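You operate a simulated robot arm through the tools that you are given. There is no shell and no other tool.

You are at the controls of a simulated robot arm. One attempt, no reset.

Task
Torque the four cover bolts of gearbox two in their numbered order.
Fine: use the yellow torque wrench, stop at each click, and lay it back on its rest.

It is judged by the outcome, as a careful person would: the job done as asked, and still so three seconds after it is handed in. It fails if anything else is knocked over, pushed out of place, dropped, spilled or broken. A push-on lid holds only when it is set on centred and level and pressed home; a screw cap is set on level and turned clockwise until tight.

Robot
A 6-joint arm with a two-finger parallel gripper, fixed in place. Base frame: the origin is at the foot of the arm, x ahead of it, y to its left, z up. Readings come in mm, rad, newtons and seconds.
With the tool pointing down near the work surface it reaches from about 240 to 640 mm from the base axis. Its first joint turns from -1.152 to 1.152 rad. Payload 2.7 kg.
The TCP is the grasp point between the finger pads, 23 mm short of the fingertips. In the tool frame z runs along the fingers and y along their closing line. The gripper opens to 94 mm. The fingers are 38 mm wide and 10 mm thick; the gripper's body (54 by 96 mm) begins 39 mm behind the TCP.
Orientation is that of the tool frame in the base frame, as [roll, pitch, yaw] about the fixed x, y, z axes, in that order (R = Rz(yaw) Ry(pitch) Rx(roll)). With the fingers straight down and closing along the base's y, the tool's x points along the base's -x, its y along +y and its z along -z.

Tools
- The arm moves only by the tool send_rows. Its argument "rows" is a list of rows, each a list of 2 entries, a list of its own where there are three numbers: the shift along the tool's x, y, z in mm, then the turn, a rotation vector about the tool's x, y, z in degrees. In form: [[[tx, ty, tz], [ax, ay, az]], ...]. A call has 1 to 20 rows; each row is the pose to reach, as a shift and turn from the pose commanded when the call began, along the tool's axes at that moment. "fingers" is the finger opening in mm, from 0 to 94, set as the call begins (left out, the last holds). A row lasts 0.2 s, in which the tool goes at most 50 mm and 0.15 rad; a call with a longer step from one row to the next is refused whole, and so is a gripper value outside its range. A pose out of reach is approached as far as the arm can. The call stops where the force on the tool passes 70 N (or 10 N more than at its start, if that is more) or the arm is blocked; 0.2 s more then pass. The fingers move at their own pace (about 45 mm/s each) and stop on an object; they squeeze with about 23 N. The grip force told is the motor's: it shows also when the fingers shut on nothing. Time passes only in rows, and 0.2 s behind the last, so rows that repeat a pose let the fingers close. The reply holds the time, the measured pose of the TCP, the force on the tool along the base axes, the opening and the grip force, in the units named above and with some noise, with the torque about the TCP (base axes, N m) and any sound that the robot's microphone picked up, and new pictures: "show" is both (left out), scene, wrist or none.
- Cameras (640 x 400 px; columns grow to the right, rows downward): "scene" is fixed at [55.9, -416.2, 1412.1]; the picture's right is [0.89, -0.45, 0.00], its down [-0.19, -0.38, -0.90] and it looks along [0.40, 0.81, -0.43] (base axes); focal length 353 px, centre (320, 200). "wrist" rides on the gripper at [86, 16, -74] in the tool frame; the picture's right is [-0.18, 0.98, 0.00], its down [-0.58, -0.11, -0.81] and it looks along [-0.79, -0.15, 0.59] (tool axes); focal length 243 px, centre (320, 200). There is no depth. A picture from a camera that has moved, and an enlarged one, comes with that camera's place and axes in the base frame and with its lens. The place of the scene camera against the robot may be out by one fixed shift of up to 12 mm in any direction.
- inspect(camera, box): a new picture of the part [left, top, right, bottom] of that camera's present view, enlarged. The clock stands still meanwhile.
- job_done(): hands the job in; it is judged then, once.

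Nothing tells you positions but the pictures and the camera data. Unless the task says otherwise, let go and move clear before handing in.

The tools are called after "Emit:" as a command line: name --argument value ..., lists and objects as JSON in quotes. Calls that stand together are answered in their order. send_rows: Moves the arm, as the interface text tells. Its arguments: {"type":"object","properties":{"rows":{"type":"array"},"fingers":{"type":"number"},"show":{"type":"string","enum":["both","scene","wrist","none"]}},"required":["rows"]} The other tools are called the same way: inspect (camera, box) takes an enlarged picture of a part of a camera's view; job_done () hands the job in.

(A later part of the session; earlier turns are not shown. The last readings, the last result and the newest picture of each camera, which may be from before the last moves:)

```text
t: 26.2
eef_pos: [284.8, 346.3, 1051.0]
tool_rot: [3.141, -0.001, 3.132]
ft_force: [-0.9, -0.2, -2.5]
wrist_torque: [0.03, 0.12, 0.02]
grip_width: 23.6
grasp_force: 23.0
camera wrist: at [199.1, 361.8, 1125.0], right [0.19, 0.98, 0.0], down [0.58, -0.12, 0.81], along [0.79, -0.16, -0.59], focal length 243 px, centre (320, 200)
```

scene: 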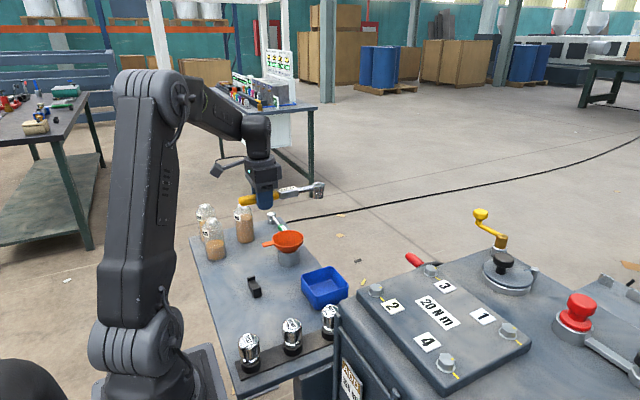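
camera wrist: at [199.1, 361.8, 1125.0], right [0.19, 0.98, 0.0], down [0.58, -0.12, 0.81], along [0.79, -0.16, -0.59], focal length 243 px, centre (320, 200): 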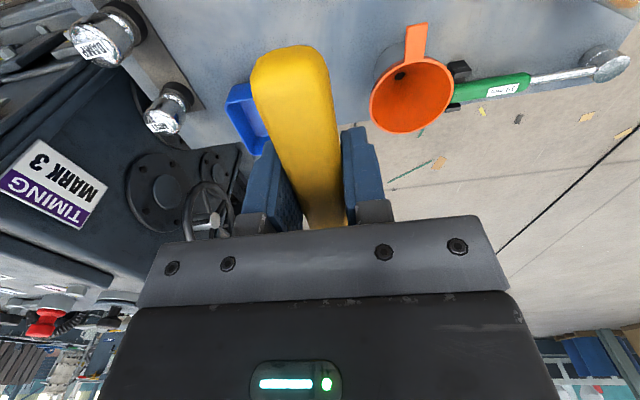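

The grip is stable. Next I move toward the gearbox at a safe height and view the bolts from there.

Emit:
send_rows --rows '[[[0.2, -2.9, -1.3], [0, 0, 0]], [[0.7, -8.6, -3.9], [0, 0, 0]], [[1.6, -20, -9.1], [0, 0, 0]], [[2.8, -34.2, -15.6], [0, 0, 0]], [[4.1, -51.4, -23.4], [0, 0, 0]], [[5.5, -68.5, -31.2], [0, 0, 0]], [[6.9, -85.6, -39], [0, 0, 0]], [[8.3, -102.7, -46.8], [0, 0, 0]], [[9.7, -119.8, -54.6], [0, 0, 0]], [[11, -137, -62.4], [0, 0, 0]], [[12.4, -154, -70.2], [0, 0, 0]], [[13.8, -171.2, -78], [0, 0, 0]], [[15.2, -188.3, -85.8], [0, 0, 0]], [[16.6, -205.4, -93.6], [0, 0, 0]], [[17.9, -222.5, -101.4], [0, 0, 0]], [[19.3, -239.7, -109.2], [0, 0, 0]], [[20.7, -256.8, -117], [0, 0, 0]], [[21.9, -271, -123.5], [0, 0, 0]], [[22.7, -281, -128], [0, 0, 0]], [[23, -285.3, -130], [0, 0, 0]]]'

Emit:
inspect --camera "wrist" --box '[0, 0, 320, 200]'

Emit:
inspect --camera "scene" --box '[240, 150, 540, 400]'

```text
t: 30.4
eef_pos: [259.2, 59.1, 1179.0]
tool_rot: [-3.141, 0.0, 3.13]
ft_force: [0.0, -0.2, -2.8]
wrist_torque: [0.01, 0.14, 0.0]
grip_width: 24.1
grasp_force: 23.1
camera wrist: at [174.0, 76.1, 1251.8], right [0.2, 0.98, 0.0], down [0.58, -0.12, 0.81], along [0.79, -0.16, -0.59], focal length 243 px, centre (320, 200)
```

scene: 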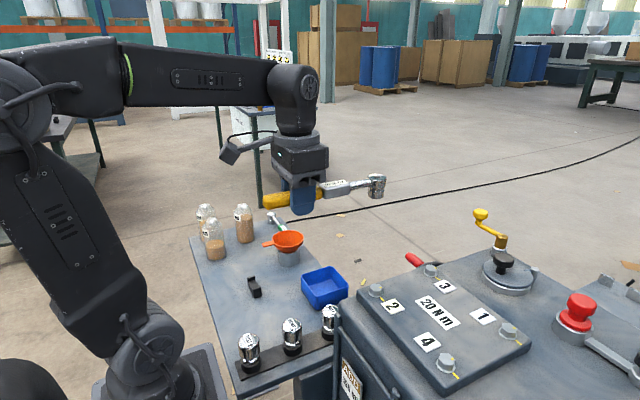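
wrist: 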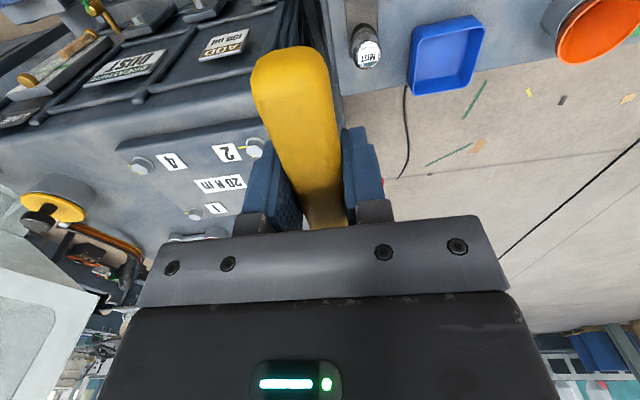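

```text
2.00 times, centred on (160, 100) of wrist
camera zoom: at [174.0, 76.1, 1251.8], right [0.2, 0.98, 0.0], down [0.58, -0.12, 0.81], along [0.79, -0.16, -0.59], focal length 485 px, centre (640, 400)
```

zoom: 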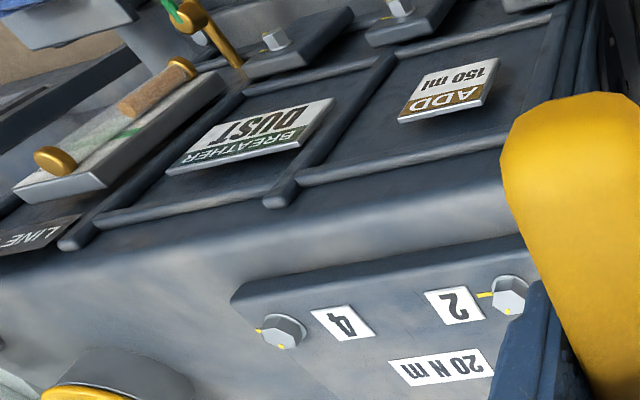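

```text
1.60 times, centred on (390, 275) of scene
camera zoom: at [56.0, -416.2, 1412.1], right [0.89, -0.45, 0.0], down [-0.19, -0.38, -0.9], along [0.4, 0.81, -0.43], focal length 564 px, centre (208, 80)
```

zoom: 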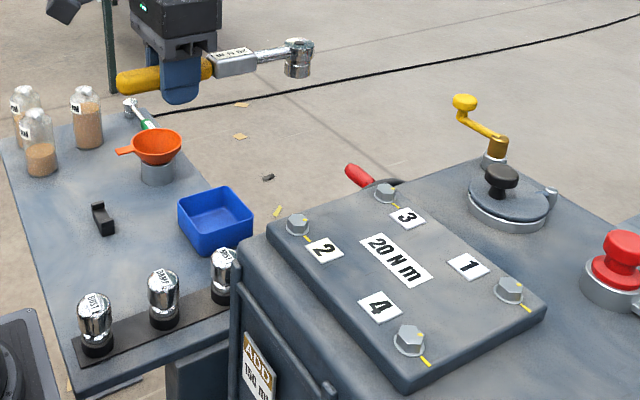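

The machine carries several instruction plates. I'll check them for any gearbox numbering before touching a bolt.

Emit:
inspect --camera "wrist" --box '[0, 0, 160, 140]'

Emit:
inspect --camera "wrist" --box '[0, 150, 200, 320]'

Emit:
inspect --camera "scene" --box '[320, 320, 640, 400]'

Emit:
inspect --camera "wrist" --box '[110, 100, 290, 240]'

```text
2.86 times, centred on (80, 70) of wrist
camera zoom: at [174.0, 76.1, 1251.8], right [0.2, 0.98, 0.0], down [0.58, -0.12, 0.81], along [0.79, -0.16, -0.59], focal length 693 px, centre (1006, 571)
```

zoom: 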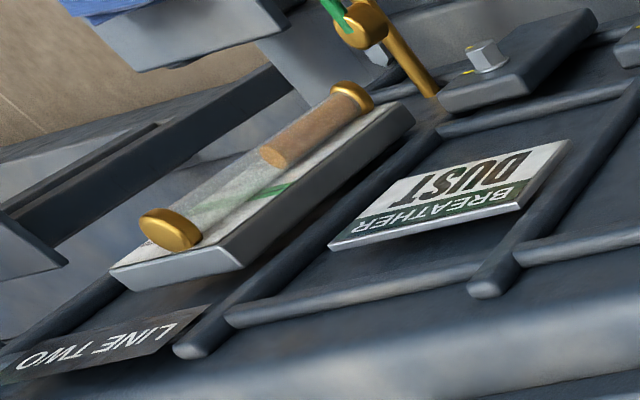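

```text
2.35 times, centred on (100, 235) of wrist
camera zoom: at [174.0, 76.1, 1251.8], right [0.2, 0.98, 0.0], down [0.58, -0.12, 0.81], along [0.79, -0.16, -0.59], focal length 571 px, centre (838, 118)
```

zoom: 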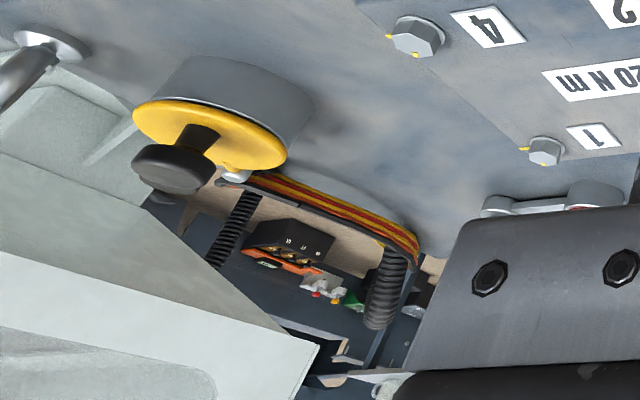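

```text
2.00 times, centred on (480, 360) of scene
camera zoom: at [56.0, -416.2, 1412.1], right [0.89, -0.45, 0.0], down [-0.19, -0.38, -0.9], along [0.4, 0.81, -0.43], focal length 705 px, centre (0, -120)
```

zoom: 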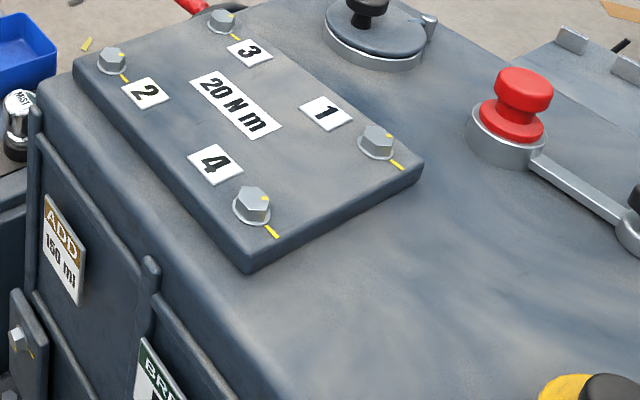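

```text
2.86 times, centred on (200, 170) of wrist
camera zoom: at [174.0, 76.1, 1251.8], right [0.2, 0.98, 0.0], down [0.58, -0.12, 0.81], along [0.79, -0.16, -0.59], focal length 693 px, centre (663, 286)
```

zoom: 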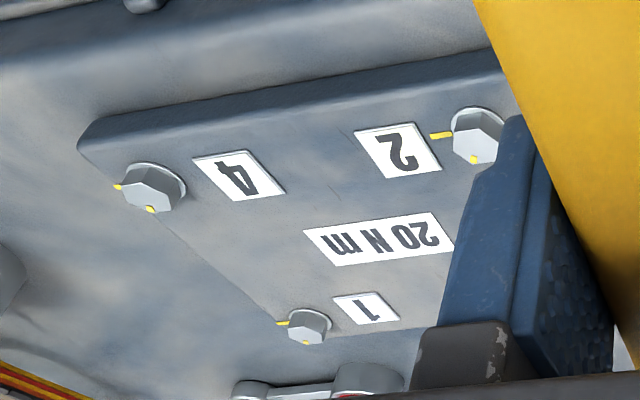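

"LINE TWO" is marked on this machine, and its cover is the one with the 20 N m plate. I'll measure the bolt heads precisely.

Emit:
inspect --camera "wrist" --box '[120, 130, 200, 180]'

Emit:
inspect --camera "wrist" --box '[210, 120, 290, 170]'

Emit:
inspect --camera "wrist" --box '[160, 185, 240, 235]'

Emit:
inspect --camera "scene" --box '[360, 250, 460, 312]'

Emit:
inspect --camera "scene" --box '[430, 310, 530, 372]'

Emit:
inspect --camera "scene" --box '[290, 160, 410, 235]'

```text
8.00 times, centred on (160, 155) of wrist
camera zoom: at [174.0, 76.1, 1251.8], right [0.2, 0.98, 0.0], down [0.58, -0.12, 0.81], along [0.79, -0.16, -0.59], focal length 1941 px, centre (1600, 560)
```

zoom: 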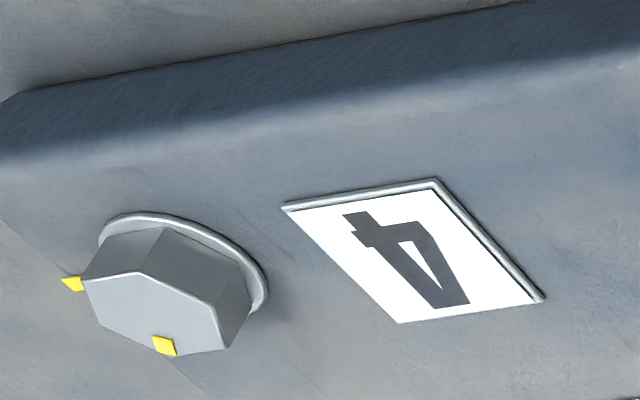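

```text
8.00 times, centred on (250, 145) of wrist
camera zoom: at [174.0, 76.1, 1251.8], right [0.2, 0.98, 0.0], down [0.58, -0.12, 0.81], along [0.79, -0.16, -0.59], focal length 1941 px, centre (880, 640)
```

zoom: 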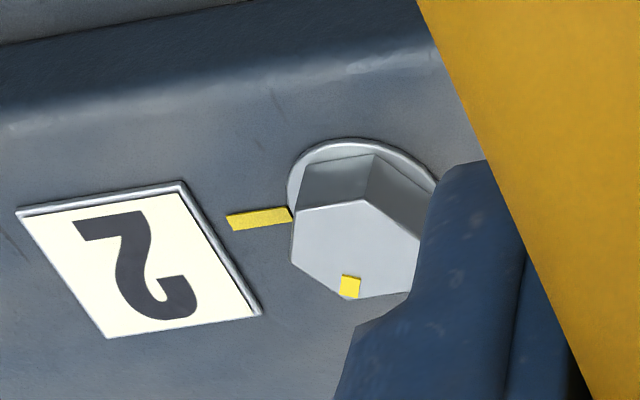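

```text
8.00 times, centred on (200, 210) of wrist
camera zoom: at [174.0, 76.1, 1251.8], right [0.2, 0.98, 0.0], down [0.58, -0.12, 0.81], along [0.79, -0.16, -0.59], focal length 1941 px, centre (1280, 120)
```

zoom: 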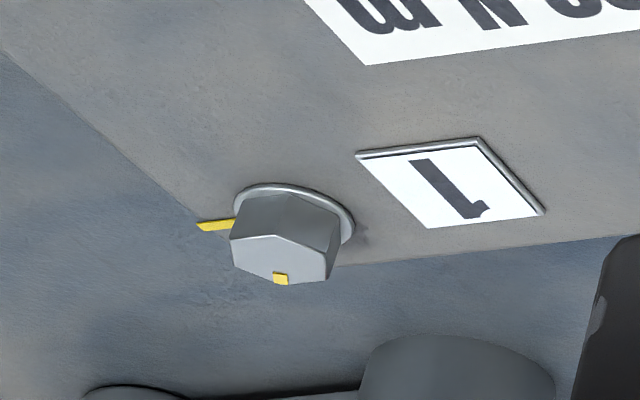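

```text
6.40 times, centred on (410, 281) of scene
camera zoom: at [56.0, -416.2, 1412.1], right [0.89, -0.45, 0.0], down [-0.19, -0.38, -0.9], along [0.4, 0.81, -0.43], focal length 2257 px, centre (-256, -318)
```

zoom: 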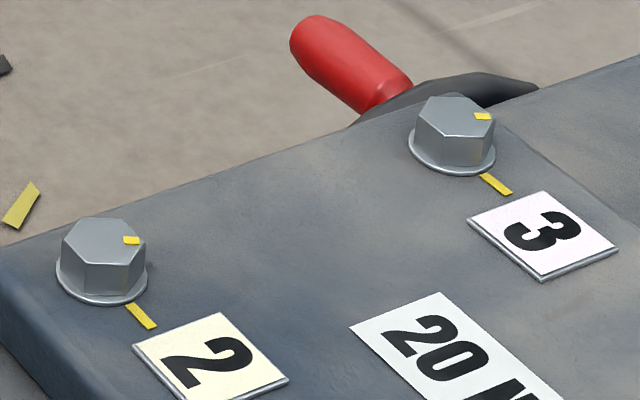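

```text
6.40 times, centred on (480, 341) of scene
camera zoom: at [56.0, -416.2, 1412.1], right [0.89, -0.45, 0.0], down [-0.19, -0.38, -0.9], along [0.4, 0.81, -0.43], focal length 2257 px, centre (-704, -702)
```

zoom: 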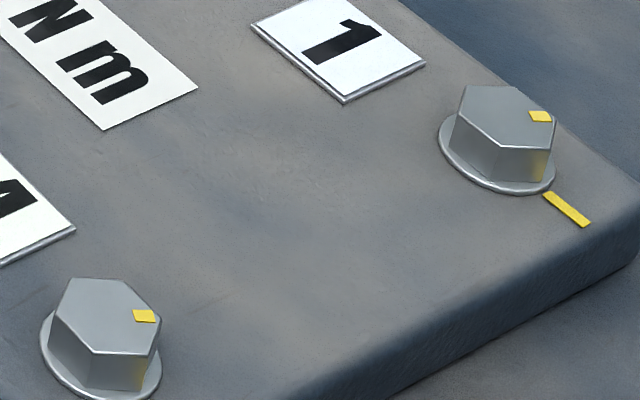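

```text
5.33 times, centred on (350, 198) of scene
camera zoom: at [56.0, -416.2, 1412.1], right [0.89, -0.45, 0.0], down [-0.19, -0.38, -0.9], along [0.4, 0.81, -0.43], focal length 1881 px, centre (160, 213)
```

zoom: 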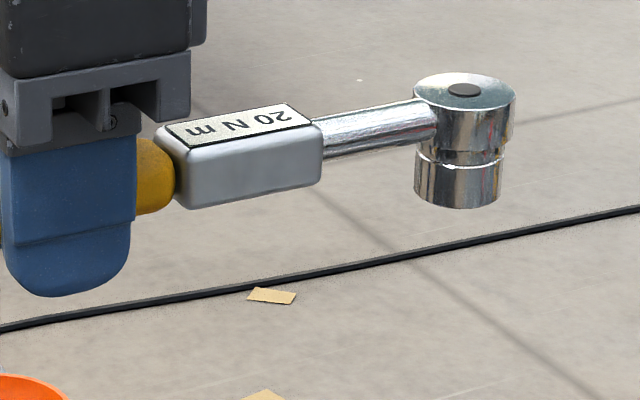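

Bolt tops come out at about z 1033, on a 120 × 160 mm rectangle with corners (355, −40), (475, −40), (355, −200) and (475, −200). The wrench head sits about 152 mm ahead of the TCP, with the socket bottom about 29.5 mm below it. Next I bring the socket above bolt 1 at (475, −200), keeping the handle clear of the other bolts.

Emit:
send_rows --rows '[[[-0.7, -2.3, 0.7], [0, 0, 0.11]], [[-2.1, -6.8, 2.1], [0, 0, 0.34]], [[-4.8, -15.9, 4.9], [0, 0, 0.8]], [[-8.2, -27.3, 8.4], [0, 0, 1.37]], [[-12.3, -41, 12.6], [0, 0, 2.05]], [[-16.4, -54.6, 16.8], [0, 0, 2.74]], [[-20.6, -68.3, 21], [0, 0, 3.42]], [[-24.7, -82, 25.2], [0, 0, 4.1]], [[-28.8, -95.6, 29.4], [0, 0, 4.79]], [[-32.9, -109.3, 33.6], [0, 0, 5.47]], [[-37, -123, 37.8], [0, 0, 6.16]], [[-41.1, -136.6, 42], [0, 0, 6.84]], [[-45.2, -150.3, 46.2], [0, 0, 7.52]], [[-49.3, -163.9, 50.4], [0, 0, 8.21]], [[-53.4, -177.6, 54.6], [0, 0, 8.89]], [[-57.5, -191.3, 58.8], [0, 0, 9.58]], [[-61.7, -204.9, 63], [0, 0, 10.26]], [[-65.1, -216.3, 66.5], [0, 0, 10.83]], [[-67.5, -224.3, 69], [0, 0, 11.23]], [[-68.5, -227.7, 70], [0, 0, 11.4]]]'

Emit:
send_rows --rows '[[[0, 0, 0], [0, 0, 0]], [[0, 0, 0], [0, 0, 0]]]'

Emit:
inspect --camera "scene" --box '[340, 220, 560, 380]'

Emit:
inspect --camera "scene" --box '[440, 270, 560, 345]'

```text
t: 34.6
eef_pos: [325.6, -168.9, 1111.3]
tool_rot: [3.141, 0.0, 2.93]
ft_force: [0.1, 0.3, -2.8]
wrist_torque: [0.07, 0.13, 0.02]
grip_width: 23.9
grasp_force: 23.1
camera wrist: at [245.1, -135.0, 1184.4], right [0.38, 0.92, 0.0], down [0.55, -0.23, 0.81], along [0.74, -0.31, -0.59], focal length 243 px, centre (320, 200)
```

scene: 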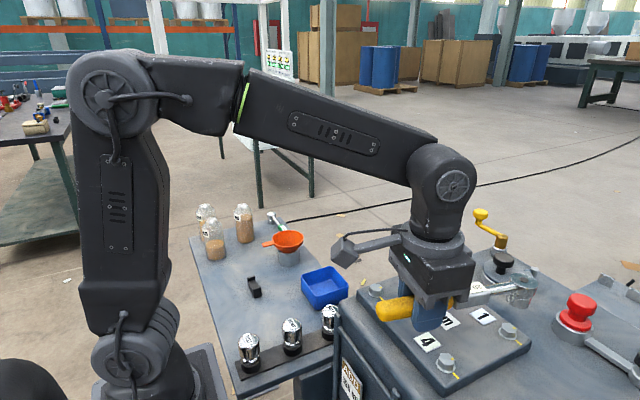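
wrist: 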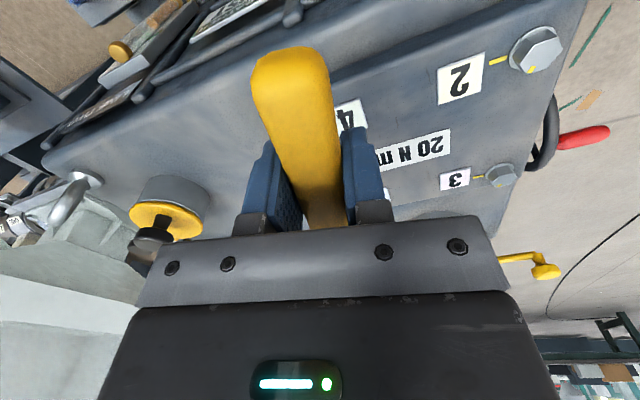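

```text
t: 35.2
eef_pos: [324.6, -168.8, 1110.9]
tool_rot: [3.14, 0.0, 2.932]
ft_force: [0.5, 0.5, -2.4]
wrist_torque: [0.04, 0.15, -0.01]
grip_width: 23.8
grasp_force: 23.5
camera wrist: at [245.1, -134.7, 1184.5], right [0.38, 0.92, 0.0], down [0.55, -0.23, 0.81], along [0.74, -0.31, -0.59], focal length 243 px, centre (320, 200)
```

scene: 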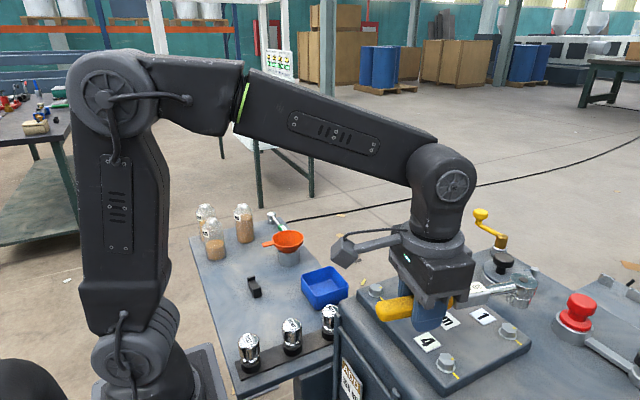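
wrist: 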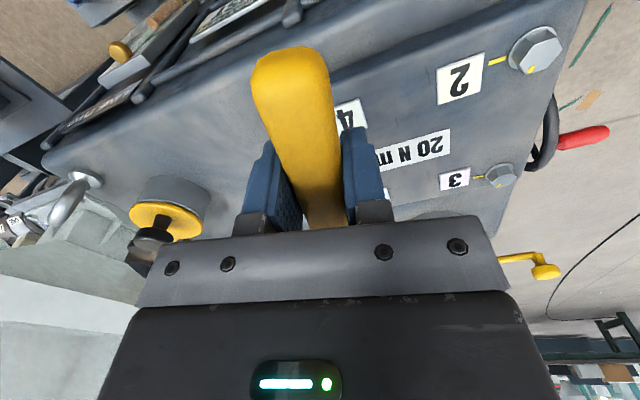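

```text
2.50 times, centred on (450, 300) of scene
camera zoom: at [56.0, -416.2, 1412.1], right [0.89, -0.45, 0.0], down [-0.19, -0.38, -0.9], along [0.4, 0.81, -0.43], focal length 882 px, centre (-5, -50)
```

zoom: 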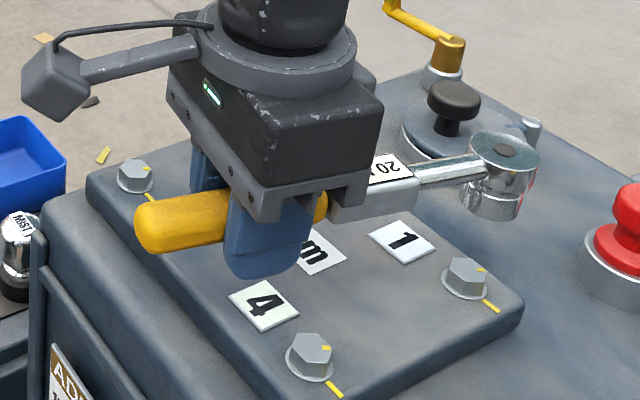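

```text
5.33 times, centred on (500, 308) of scene
camera zoom: at [56.0, -416.2, 1412.1], right [0.89, -0.45, 0.0], down [-0.19, -0.38, -0.9], along [0.4, 0.81, -0.43], focal length 1881 px, centre (-640, -373)
```

zoom: 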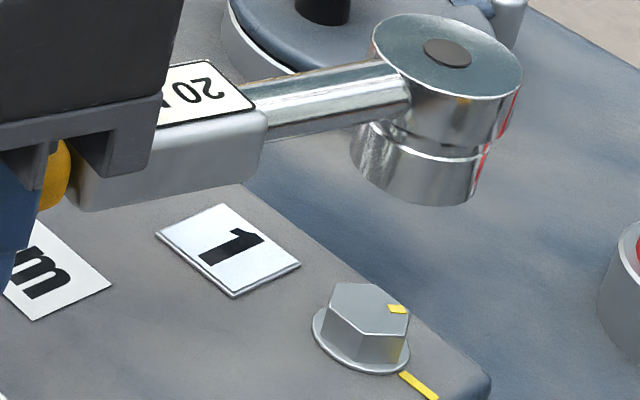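

The head computes to (474, −200.5), within 1 mm of bolt 1's axis, and it hangs vertical. I'm making a small correction and descending to just above the bolt.

Emit:
send_rows --rows '[[[-0.3, 0.3, 4], [0, 0, 0]], [[-0.7, 0.7, 10], [0, 0, 0]], [[-0.7, 0.7, 17], [0, 0, 0]], [[-0.7, 0.7, 24], [0, 0, 0]], [[-0.7, 0.7, 31], [0, 0, 0]], [[-0.7, 0.7, 37], [0, 0, 0]], [[-0.7, 0.7, 41], [0, 0, 0]], [[-0.7, 0.7, 42], [0, 0, 0]], [[-0.7, 0.7, 42], [0, 0, 0]]]'

Emit:
inspect --camera "scene" --box '[440, 270, 560, 345]'

Emit:
inspect --camera "scene" --box '[360, 250, 520, 390]'

```text
t: 37.2
eef_pos: [326.5, -167.2, 1067.9]
tool_rot: [3.141, -0.001, 2.933]
ft_force: [0.3, 0.0, -2.6]
wrist_torque: [0.06, 0.18, -0.02]
grip_width: 23.7
grasp_force: 23.0
camera wrist: at [245.7, -133.7, 1141.6], right [0.38, 0.92, 0.0], down [0.55, -0.23, 0.81], along [0.74, -0.31, -0.59], focal length 243 px, centre (320, 200)
```

scene: 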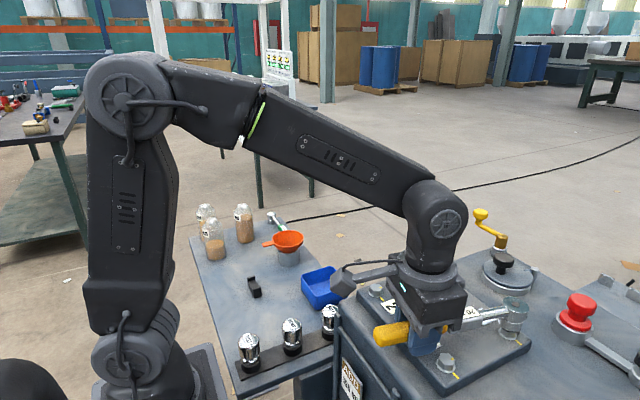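
wrist: 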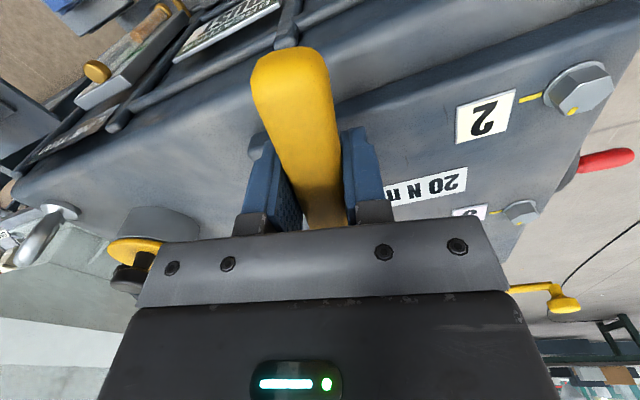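

```text
5.33 times, centred on (500, 308) of scene
camera zoom: at [56.0, -416.2, 1412.1], right [0.89, -0.45, 0.0], down [-0.19, -0.38, -0.9], along [0.4, 0.81, -0.43], focal length 1881 px, centre (-640, -373)
```

zoom: 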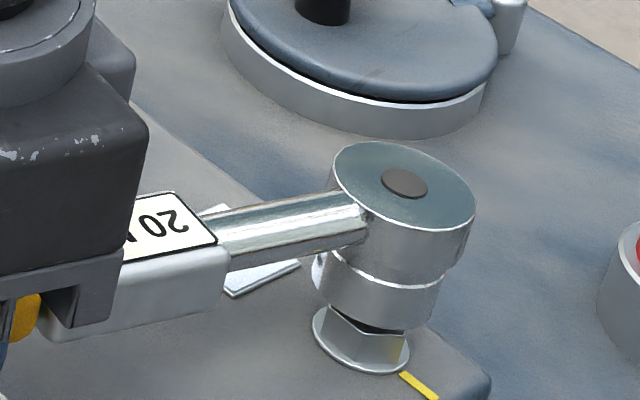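

```text
2.86 times, centred on (440, 320) of scene
camera zoom: at [56.0, -416.2, 1412.1], right [0.89, -0.45, 0.0], down [-0.19, -0.38, -0.9], along [0.4, 0.81, -0.43], focal length 1008 px, centre (-23, -143)
```

zoom: 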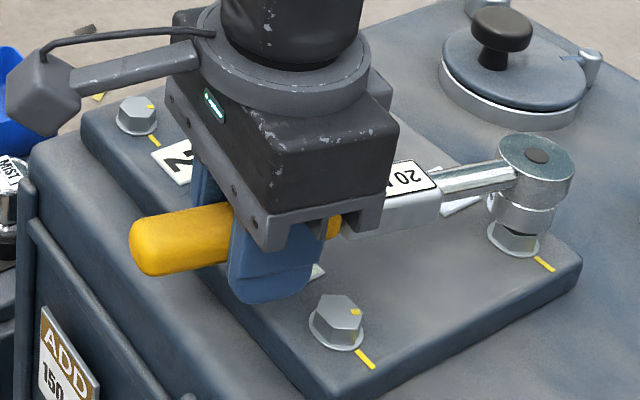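

The socket is centred right above bolt 1. I'm lowering gently onto the hex and watching force.

Emit:
send_rows --rows '[[[0, 0, 2], [0, 0, 0]], [[0, 0, 4], [0, 0, 0]], [[0, 0, 5], [0, 0, 0]], [[0, 0, 6], [0, 0, 0]], [[0, 0, 7], [0, 0, 0]], [[0, 0, 8], [0, 0, 0]], [[0, 0, 8], [0, 0, 0]]]'

Emit:
inspect --camera "scene" --box '[440, 270, 560, 345]'

```text
t: 38.8
eef_pos: [326.9, -169.1, 1061.9]
tool_rot: [3.141, 0.001, 2.931]
ft_force: [-6.6, 3.1, 7.3]
wrist_torque: [-0.19, -1.06, 0.21]
grip_width: 23.9
grasp_force: 22.9
camera wrist: at [245.7, -134.5, 1134.4], right [0.38, 0.92, 0.0], down [0.54, -0.23, 0.81], along [0.75, -0.31, -0.59], focal length 243 px, centre (320, 200)
```

scene: 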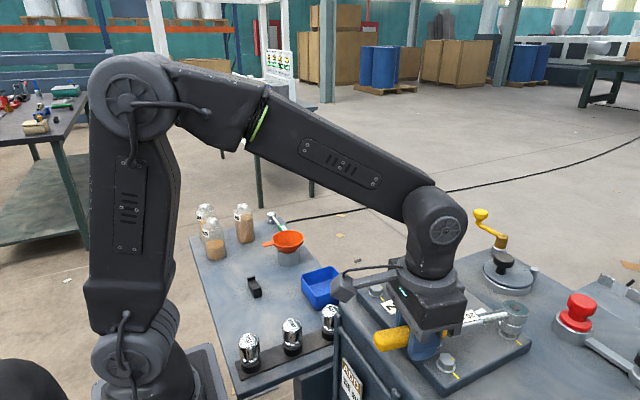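
wrist: 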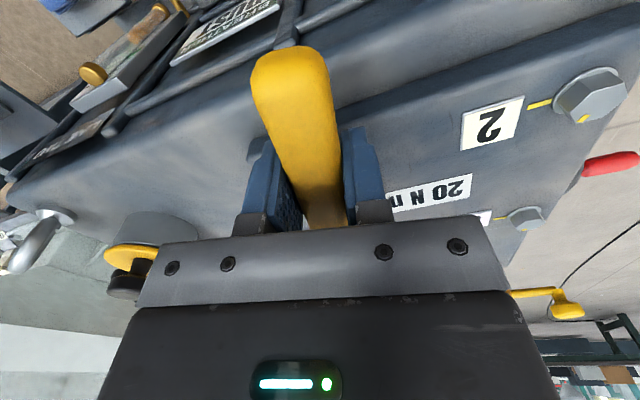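

```text
5.33 times, centred on (500, 308) of scene
camera zoom: at [55.7, -416.1, 1412.1], right [0.89, -0.45, 0.0], down [-0.19, -0.38, -0.9], along [0.4, 0.81, -0.43], focal length 1881 px, centre (-640, -373)
```

zoom: 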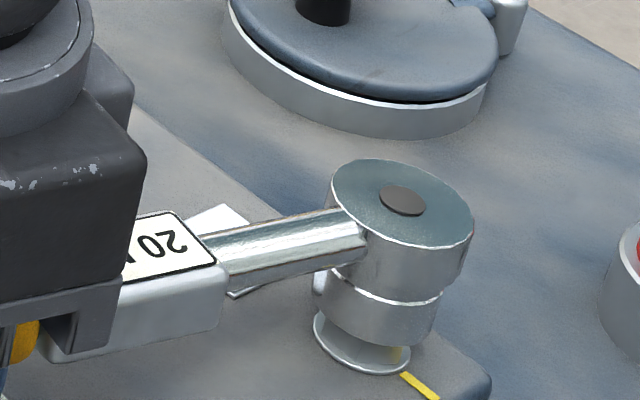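

The socket stopped at the top of the hex, so its hex isn't lined up at this handle angle. The bolt corners are at ±30°, so I'll lift 10 mm, swing the handle to 180° about the bolt axis, and look.

Emit:
send_rows --rows '[[[0, 0, -3], [0, 0, 0]], [[0, 0, -7], [0, 0, 0]], [[0, 0, -10], [0, 0, 0]], [[-0.5, -8.5, -10], [0, 0, -3]], [[-1, -16.4, -10], [0, 0, -6]], [[-2.1, -24.3, -10], [0, 0, -9]], [[-3.5, -32.1, -10], [0, 0, -12]], [[-3.5, -32.1, -10], [0, 0, -12]], [[-3.5, -32.1, -10], [0, 0, -12]]]'

Emit:
inspect --camera "scene" --box '[440, 270, 560, 345]'

Emit:
inspect --camera "scene" --box '[360, 250, 520, 390]'

```text
t: 40.8
eef_pos: [324.4, -200.5, 1070.4]
tool_rot: [3.141, 0.0, -3.141]
ft_force: [-0.6, -0.2, -4.2]
wrist_torque: [-0.01, 0.15, 0.0]
grip_width: 23.6
grasp_force: 22.8
camera wrist: at [237.6, -183.6, 1143.8], right [0.18, 0.98, 0.0], down [0.58, -0.11, 0.81], along [0.79, -0.15, -0.59], focal length 243 px, centre (320, 200)
```

scene: 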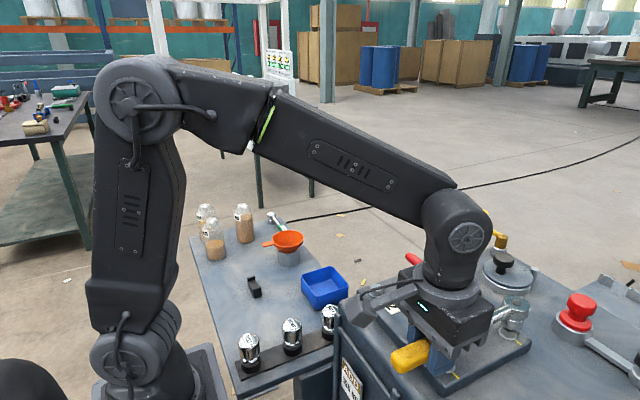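
wrist: 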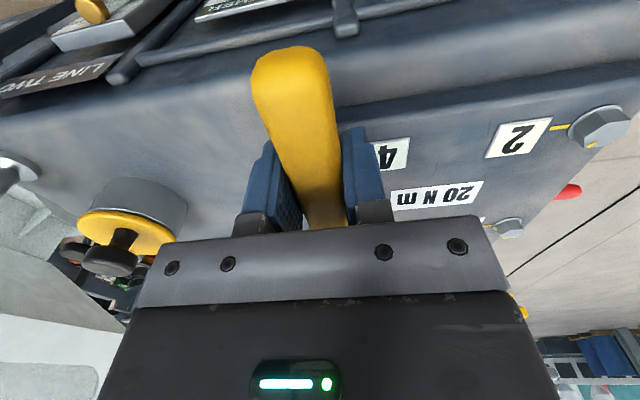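

```text
5.33 times, centred on (500, 308) of scene
camera zoom: at [56.0, -416.2, 1412.1], right [0.89, -0.45, 0.0], down [-0.19, -0.38, -0.9], along [0.4, 0.81, -0.43], focal length 1881 px, centre (-640, -373)
```

zoom: 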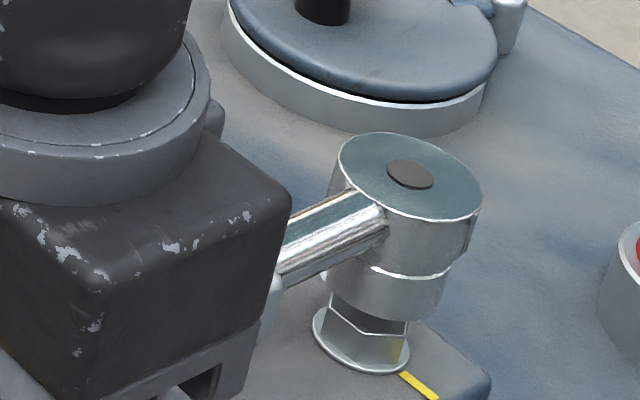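

```text
2.86 times, centred on (440, 320) of scene
camera zoom: at [56.0, -416.2, 1412.1], right [0.89, -0.45, 0.0], down [-0.19, -0.38, -0.9], along [0.4, 0.81, -0.43], focal length 1008 px, centre (-23, -143)
```

zoom: 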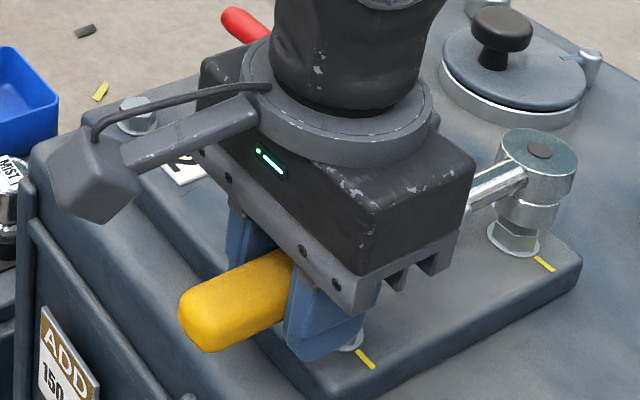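

I'll take a closer look at how the socket sits over the bolt.

Emit:
inspect --camera "scene" --box '[485, 285, 545, 345]'

```text
6.67 times, centred on (515, 315) of scene
camera zoom: at [56.0, -416.2, 1412.1], right [0.89, -0.45, 0.0], down [-0.19, -0.38, -0.9], along [0.4, 0.81, -0.43], focal length 2351 px, centre (-980, -567)
```

zoom: 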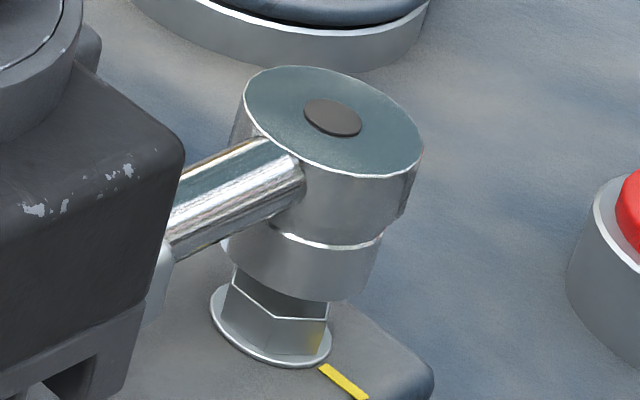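

The head is centred over bolt 1 at (475, −200). I'm lowering again with the handle at 180°.

Emit:
send_rows --rows '[[[0, 0, 2], [0, 0, 0]], [[0, 0, 4], [0, 0, 0]], [[0, 0, 6], [0, 0, 0]], [[0, 0, 8], [0, 0, 0]], [[0, 0, 9], [0, 0, 0]], [[0, 0, 10], [0, 0, 0]], [[0, 0, 11], [0, 0, 0]], [[0, 0, 11], [0, 0, 0]]]'

Emit:
inspect --camera "scene" --box '[485, 285, 545, 345]'

```text
t: 42.6
eef_pos: [323.8, -200.1, 1059.8]
tool_rot: [-3.139, 0.003, 3.141]
ft_force: [-4.8, 4.3, 8.7]
wrist_torque: [0.16, -1.38, 0.74]
grip_width: 23.9
grasp_force: 22.9
camera wrist: at [237.6, -183.9, 1133.5], right [0.18, 0.98, 0.0], down [0.58, -0.11, 0.81], along [0.79, -0.15, -0.59], focal length 243 px, centre (320, 200)
```

scene: 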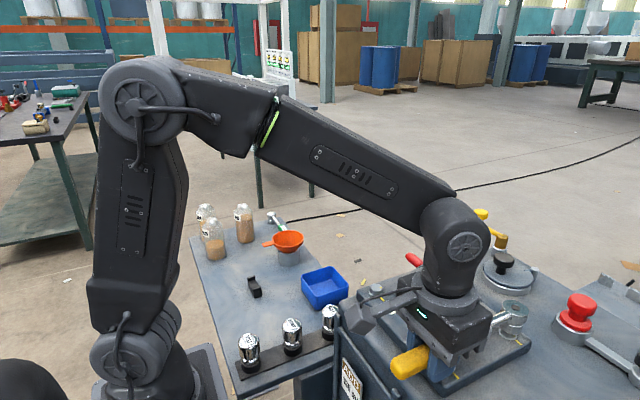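
wrist: 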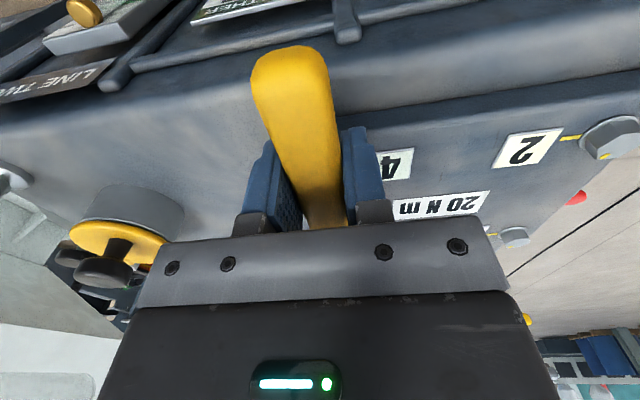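

```text
6.67 times, centred on (515, 315) of scene
camera zoom: at [55.6, -416.0, 1412.2], right [0.89, -0.45, 0.0], down [-0.19, -0.38, -0.9], along [0.4, 0.81, -0.43], focal length 2351 px, centre (-980, -567)
```

zoom: 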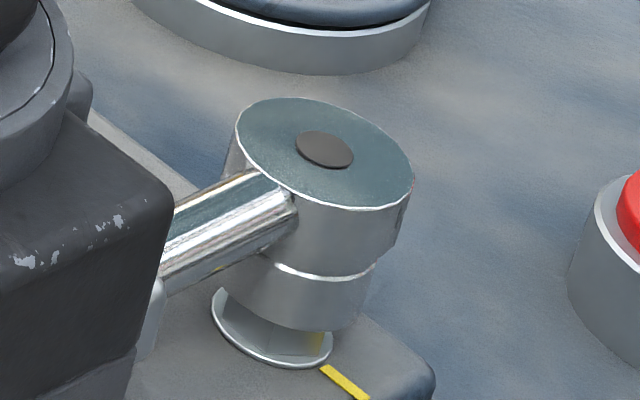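

It is still riding on top of the hex. I'll sweep clockwise about the bolt axis with light pressure until the hex drops in.

Emit:
send_rows --rows '[[[0, 0, -1], [0, 0, 0]], [[-0.1, 3.9, -1], [0, 0, 1.5]], [[-0.2, 7.9, -1], [0, 0, 3]], [[-0.5, 11.9, -1], [0, 0, 4.5]], [[-0.8, 15.8, -1], [0, 0, 6]], [[-1.3, 19.8, -1], [0, 0, 7.5]], [[-1.9, 23.7, -1], [0, 0, 9]], [[-2.6, 27.6, -1], [0, 0, 10.5]], [[-3.3, 31.5, -1], [0, 0, 12]], [[-3.3, 31.5, -1], [0, 0, 12]]]' --show "scene"

```text
t: 44.8
eef_pos: [327.8, -170.0, 1060.6]
tool_rot: [-3.141, 0.0, 2.932]
ft_force: [-0.1, 0.0, -3.5]
wrist_torque: [0.01, 0.21, 0.01]
grip_width: 24.1
grasp_force: 23.4
```

scene: 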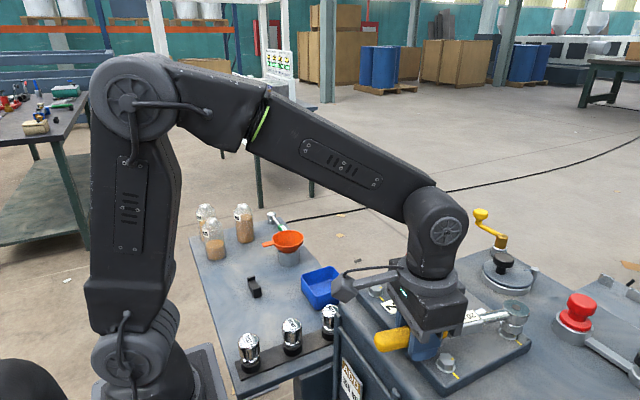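

The force went back to plain weight, so the socket may have dropped over the hex. Looking closer.

Emit:
inspect --camera "scene" --box '[485, 285, 545, 345]'

Emit:
inspect --camera "scene" --box '[360, 250, 520, 390]'

```text
6.67 times, centred on (515, 315) of scene
camera zoom: at [56.0, -416.2, 1412.1], right [0.89, -0.45, 0.0], down [-0.19, -0.38, -0.9], along [0.4, 0.81, -0.43], focal length 2351 px, centre (-980, -567)
```

zoom: 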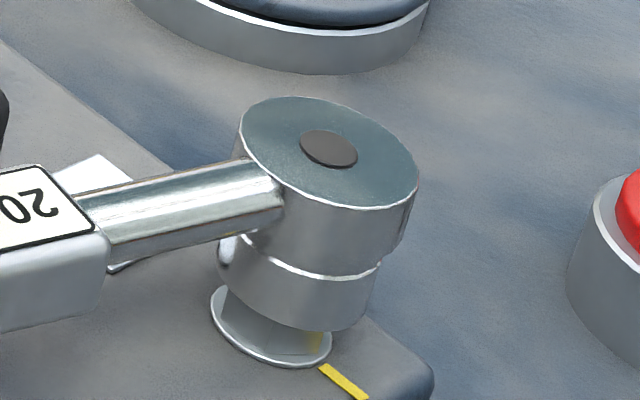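

```text
2.86 times, centred on (440, 320) of scene
camera zoom: at [56.0, -416.2, 1412.1], right [0.89, -0.45, 0.0], down [-0.19, -0.38, -0.9], along [0.4, 0.81, -0.43], focal length 1008 px, centre (-23, -143)
```

zoom: 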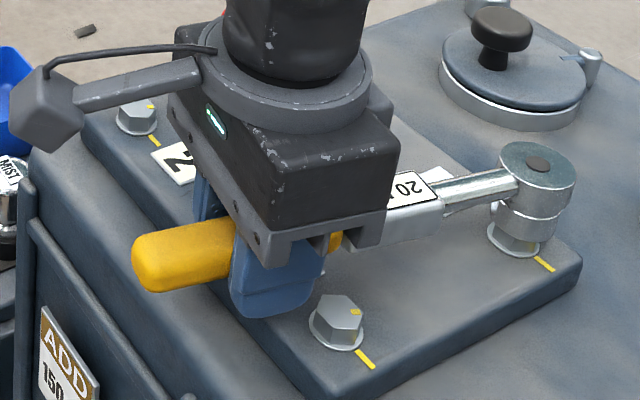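

It hasn't seated yet, because the light pressure was lost. I'm pressing slightly more and continuing the clockwise sweep.

Emit:
send_rows --rows '[[[0, 0, 1.5], [0, 0, 0]], [[0, 0, 2.5], [0, 0, 0]], [[-0.05, 3.96, 2.5], [0, 0, 1.5]], [[-0.2, 7.9, 2.5], [0, 0, 3]], [[-0.47, 11.9, 2.5], [0, 0, 4.5]], [[-0.83, 15.8, 2.5], [0, 0, 6]], [[-1.3, 19.7, 2.5], [0, 0, 7.5]], [[-1.9, 23.7, 2.5], [0, 0, 9]], [[-1.9, 23.7, 2.5], [0, 0, 9]]]' --show "scene"

Emit:
inspect --camera "scene" --box '[485, 285, 545, 345]'

```text
t: 46.8
eef_pos: [333.4, -145.9, 1060.3]
tool_rot: [-3.14, 0.0, 2.774]
ft_force: [1.1, -2.5, 1.4]
wrist_torque: [-0.23, -0.47, -0.39]
grip_width: 23.9
grasp_force: 22.8
```

scene: 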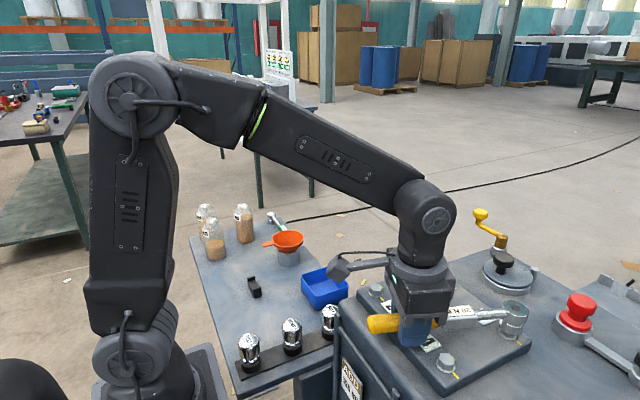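

```text
6.67 times, centred on (515, 315) of scene
camera zoom: at [56.0, -416.3, 1412.1], right [0.89, -0.45, 0.0], down [-0.19, -0.38, -0.9], along [0.4, 0.81, -0.43], focal length 2351 px, centre (-980, -567)
```

zoom: 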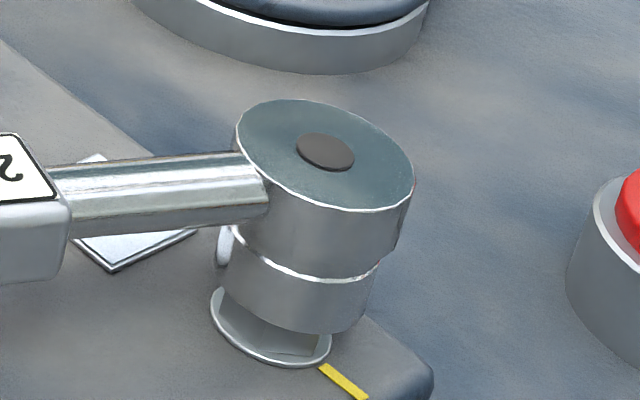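

Still not seated, and the yellow mark on the bolt's side looks different. I'll lift and check whether bolt 1 was dragged round.

Emit:
send_rows --rows '[[[0, 0, -4], [0, 0, 0]], [[0, 0, -10], [0, 0, 0]], [[0, 0, -18], [0, 0, 0]], [[0, 0, -26], [0, 0, 0]], [[0, 0, -34], [0, 0, 0]], [[0, 0, -40], [0, 0, 0]], [[0, 0, -42.5], [0, 0, 0]], [[0, 0, -42.5], [0, 0, 0]], [[0, 0, -42.5], [0, 0, 0]]]'

Emit:
inspect --camera "scene" --box '[485, 280, 545, 340]'

Emit:
inspect --camera "scene" --box '[490, 315, 530, 340]'

```text
t: 48.8
eef_pos: [334.9, -145.1, 1100.0]
tool_rot: [-3.14, -0.001, 2.776]
ft_force: [-1.0, 0.3, -3.9]
wrist_torque: [0.04, 0.12, 0.03]
grip_width: 24.0
grasp_force: 22.8
camera wrist: at [259.4, -99.5, 1173.9], right [0.52, 0.85, 0.0], down [0.5, -0.31, 0.81], along [0.69, -0.42, -0.59], focal length 243 px, centre (320, 200)
```

scene: 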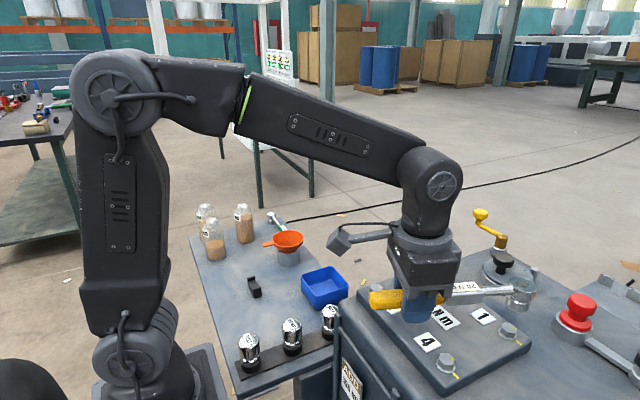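
wrist: 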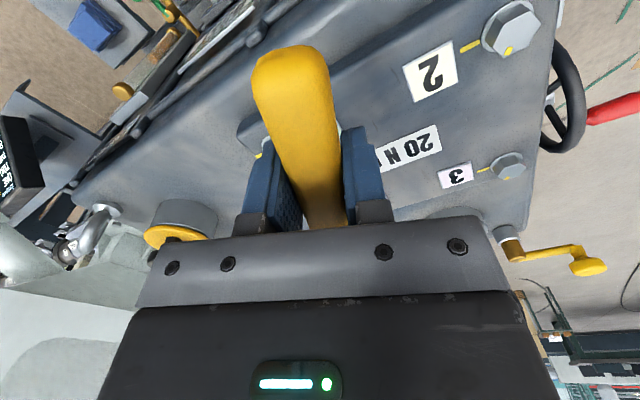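

```text
6.67 times, centred on (515, 310) of scene
camera zoom: at [56.0, -416.2, 1412.1], right [0.89, -0.45, 0.0], down [-0.19, -0.38, -0.9], along [0.4, 0.81, -0.43], focal length 2351 px, centre (-980, -533)
```

zoom: 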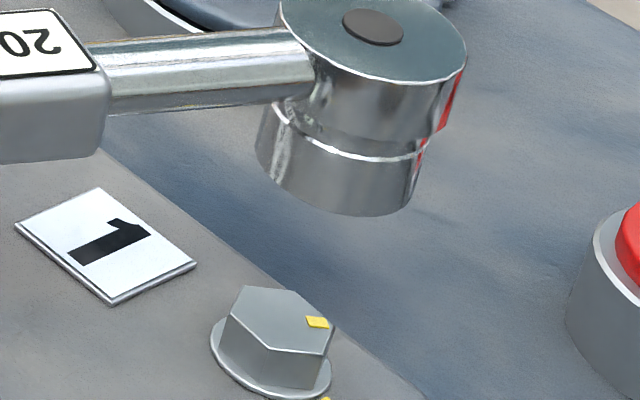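

```text
16.00 times, centred on (510, 328) of scene
camera zoom: at [56.0, -416.2, 1412.1], right [0.89, -0.45, 0.0], down [-0.19, -0.38, -0.9], along [0.4, 0.81, -0.43], focal length 5643 px, centre (-2720, -1840)
```

zoom: 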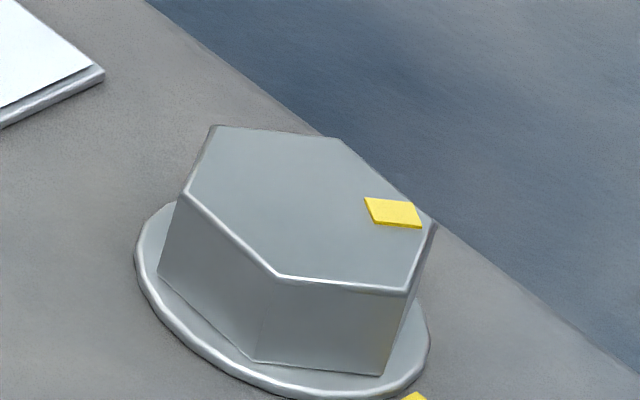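

Bolt 1 was dragged about 5° clockwise, so its corners are now near −35° + 60k. The 180° phase didn't fit, so I'll try the other one, with a socket corner along the handle, at about 145°.

Emit:
send_rows --rows '[[[-0.2, 7.9, 0], [0, 0, 3]], [[-0.83, 15.8, 4], [0, 0, 6]], [[-1.9, 23.7, 10], [0, 0, 9]], [[-3.3, 31.6, 16], [0, 0, 12]], [[-4.7, 37.5, 22], [0, 0, 14.3]], [[-4.7, 37.5, 28], [0, 0, 14.3]], [[-4.7, 37.5, 33], [0, 0, 14.3]], [[-4.7, 37.5, 36], [0, 0, 14.3]], [[-4.7, 37.5, 36], [0, 0, 14.3]], [[-4.7, 37.5, 36], [0, 0, 14.3]]]'

Emit:
inspect --camera "scene" --box '[485, 280, 545, 340]'

```text
t: 51.0
eef_pos: [351.6, -112.6, 1064.6]
tool_rot: [-3.141, 0.001, 2.526]
ft_force: [-0.2, -0.3, -2.9]
wrist_torque: [0.07, 0.14, 0.01]
grip_width: 24.0
grasp_force: 23.3
camera wrist: at [290.8, -49.2, 1137.2], right [0.72, 0.7, 0.0], down [0.41, -0.43, 0.81], along [0.56, -0.58, -0.59], focal length 243 px, centre (320, 200)
```

scene: 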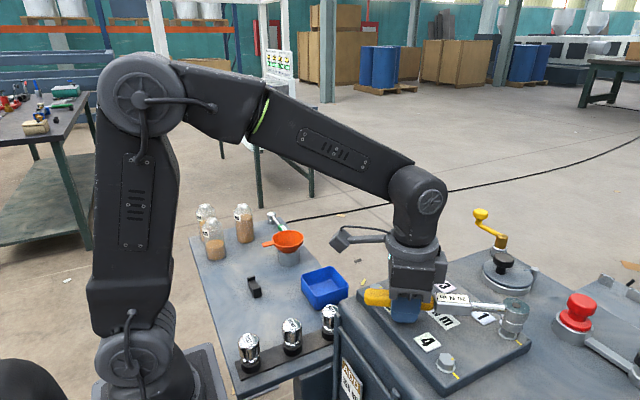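
wrist: 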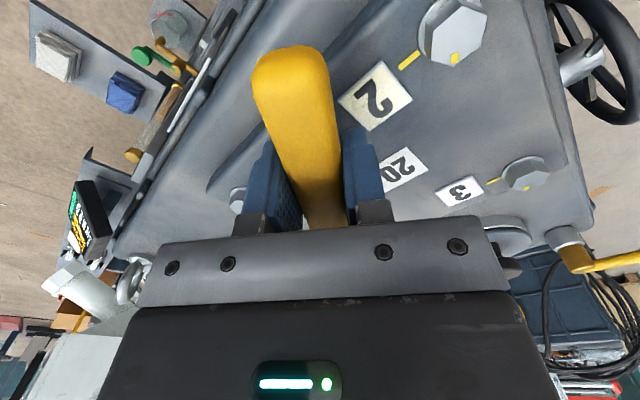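

```text
6.67 times, centred on (515, 310) of scene
camera zoom: at [56.0, -416.2, 1412.1], right [0.89, -0.45, 0.0], down [-0.19, -0.38, -0.9], along [0.4, 0.81, -0.43], focal length 2351 px, centre (-980, -533)
```

zoom: 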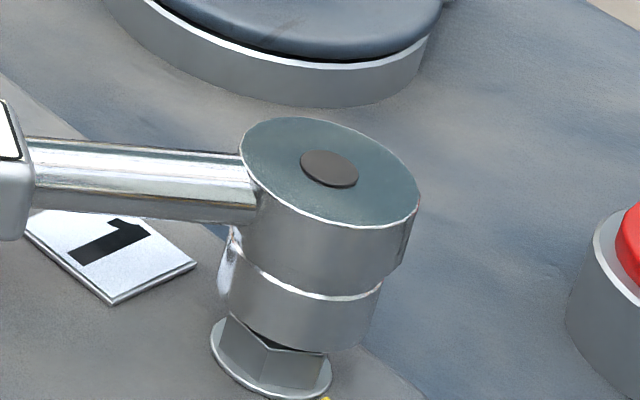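

Centred over bolt 1 again. I'm lowering slowly at this phase.

Emit:
send_rows --rows '[[[0.3, -0.4, 1.5], [0, 0, 0]], [[0.3, -0.4, 3], [0, 0, 0]], [[0.3, -0.4, 4.5], [0, 0, 0]], [[0.3, -0.4, 6], [0, 0, 0]], [[0.3, -0.4, 7.5], [0, 0, 0]], [[0.3, -0.4, 7.5], [0, 0, 0]]]'

Emit:
inspect --camera "scene" --box '[485, 280, 545, 340]'

```text
t: 52.4
eef_pos: [351.8, -112.7, 1057.4]
tool_rot: [3.14, 0.001, 2.525]
ft_force: [-7.2, -0.1, 6.7]
wrist_torque: [-0.85, -0.96, -0.57]
grip_width: 23.3
grasp_force: 22.0
camera wrist: at [291.1, -50.1, 1130.8], right [0.72, 0.7, 0.0], down [0.41, -0.42, 0.81], along [0.56, -0.58, -0.59], focal length 243 px, centre (320, 200)
```

scene: 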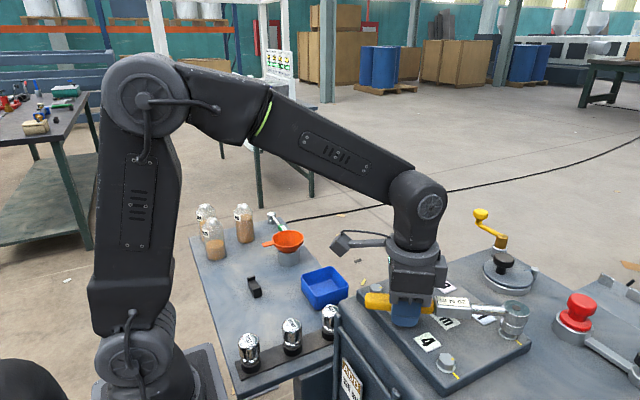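
wrist: 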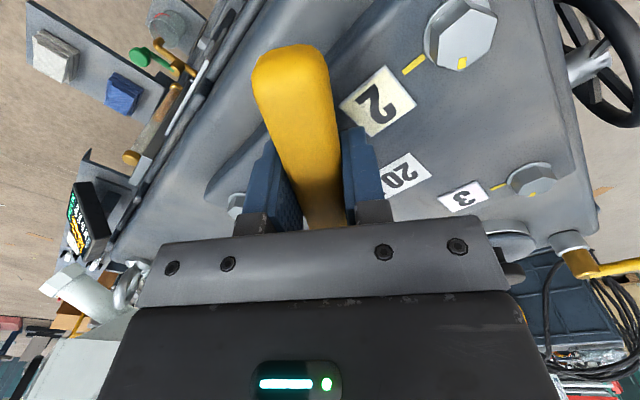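

```text
6.67 times, centred on (515, 310) of scene
camera zoom: at [55.7, -416.2, 1412.1], right [0.89, -0.45, 0.0], down [-0.19, -0.38, -0.9], along [0.4, 0.81, -0.43], focal length 2351 px, centre (-980, -533)
```

zoom: 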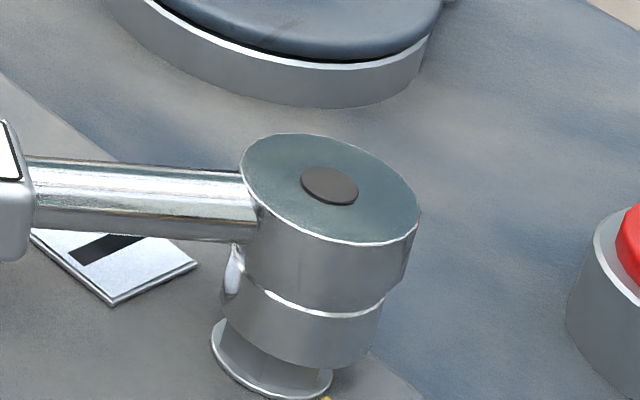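

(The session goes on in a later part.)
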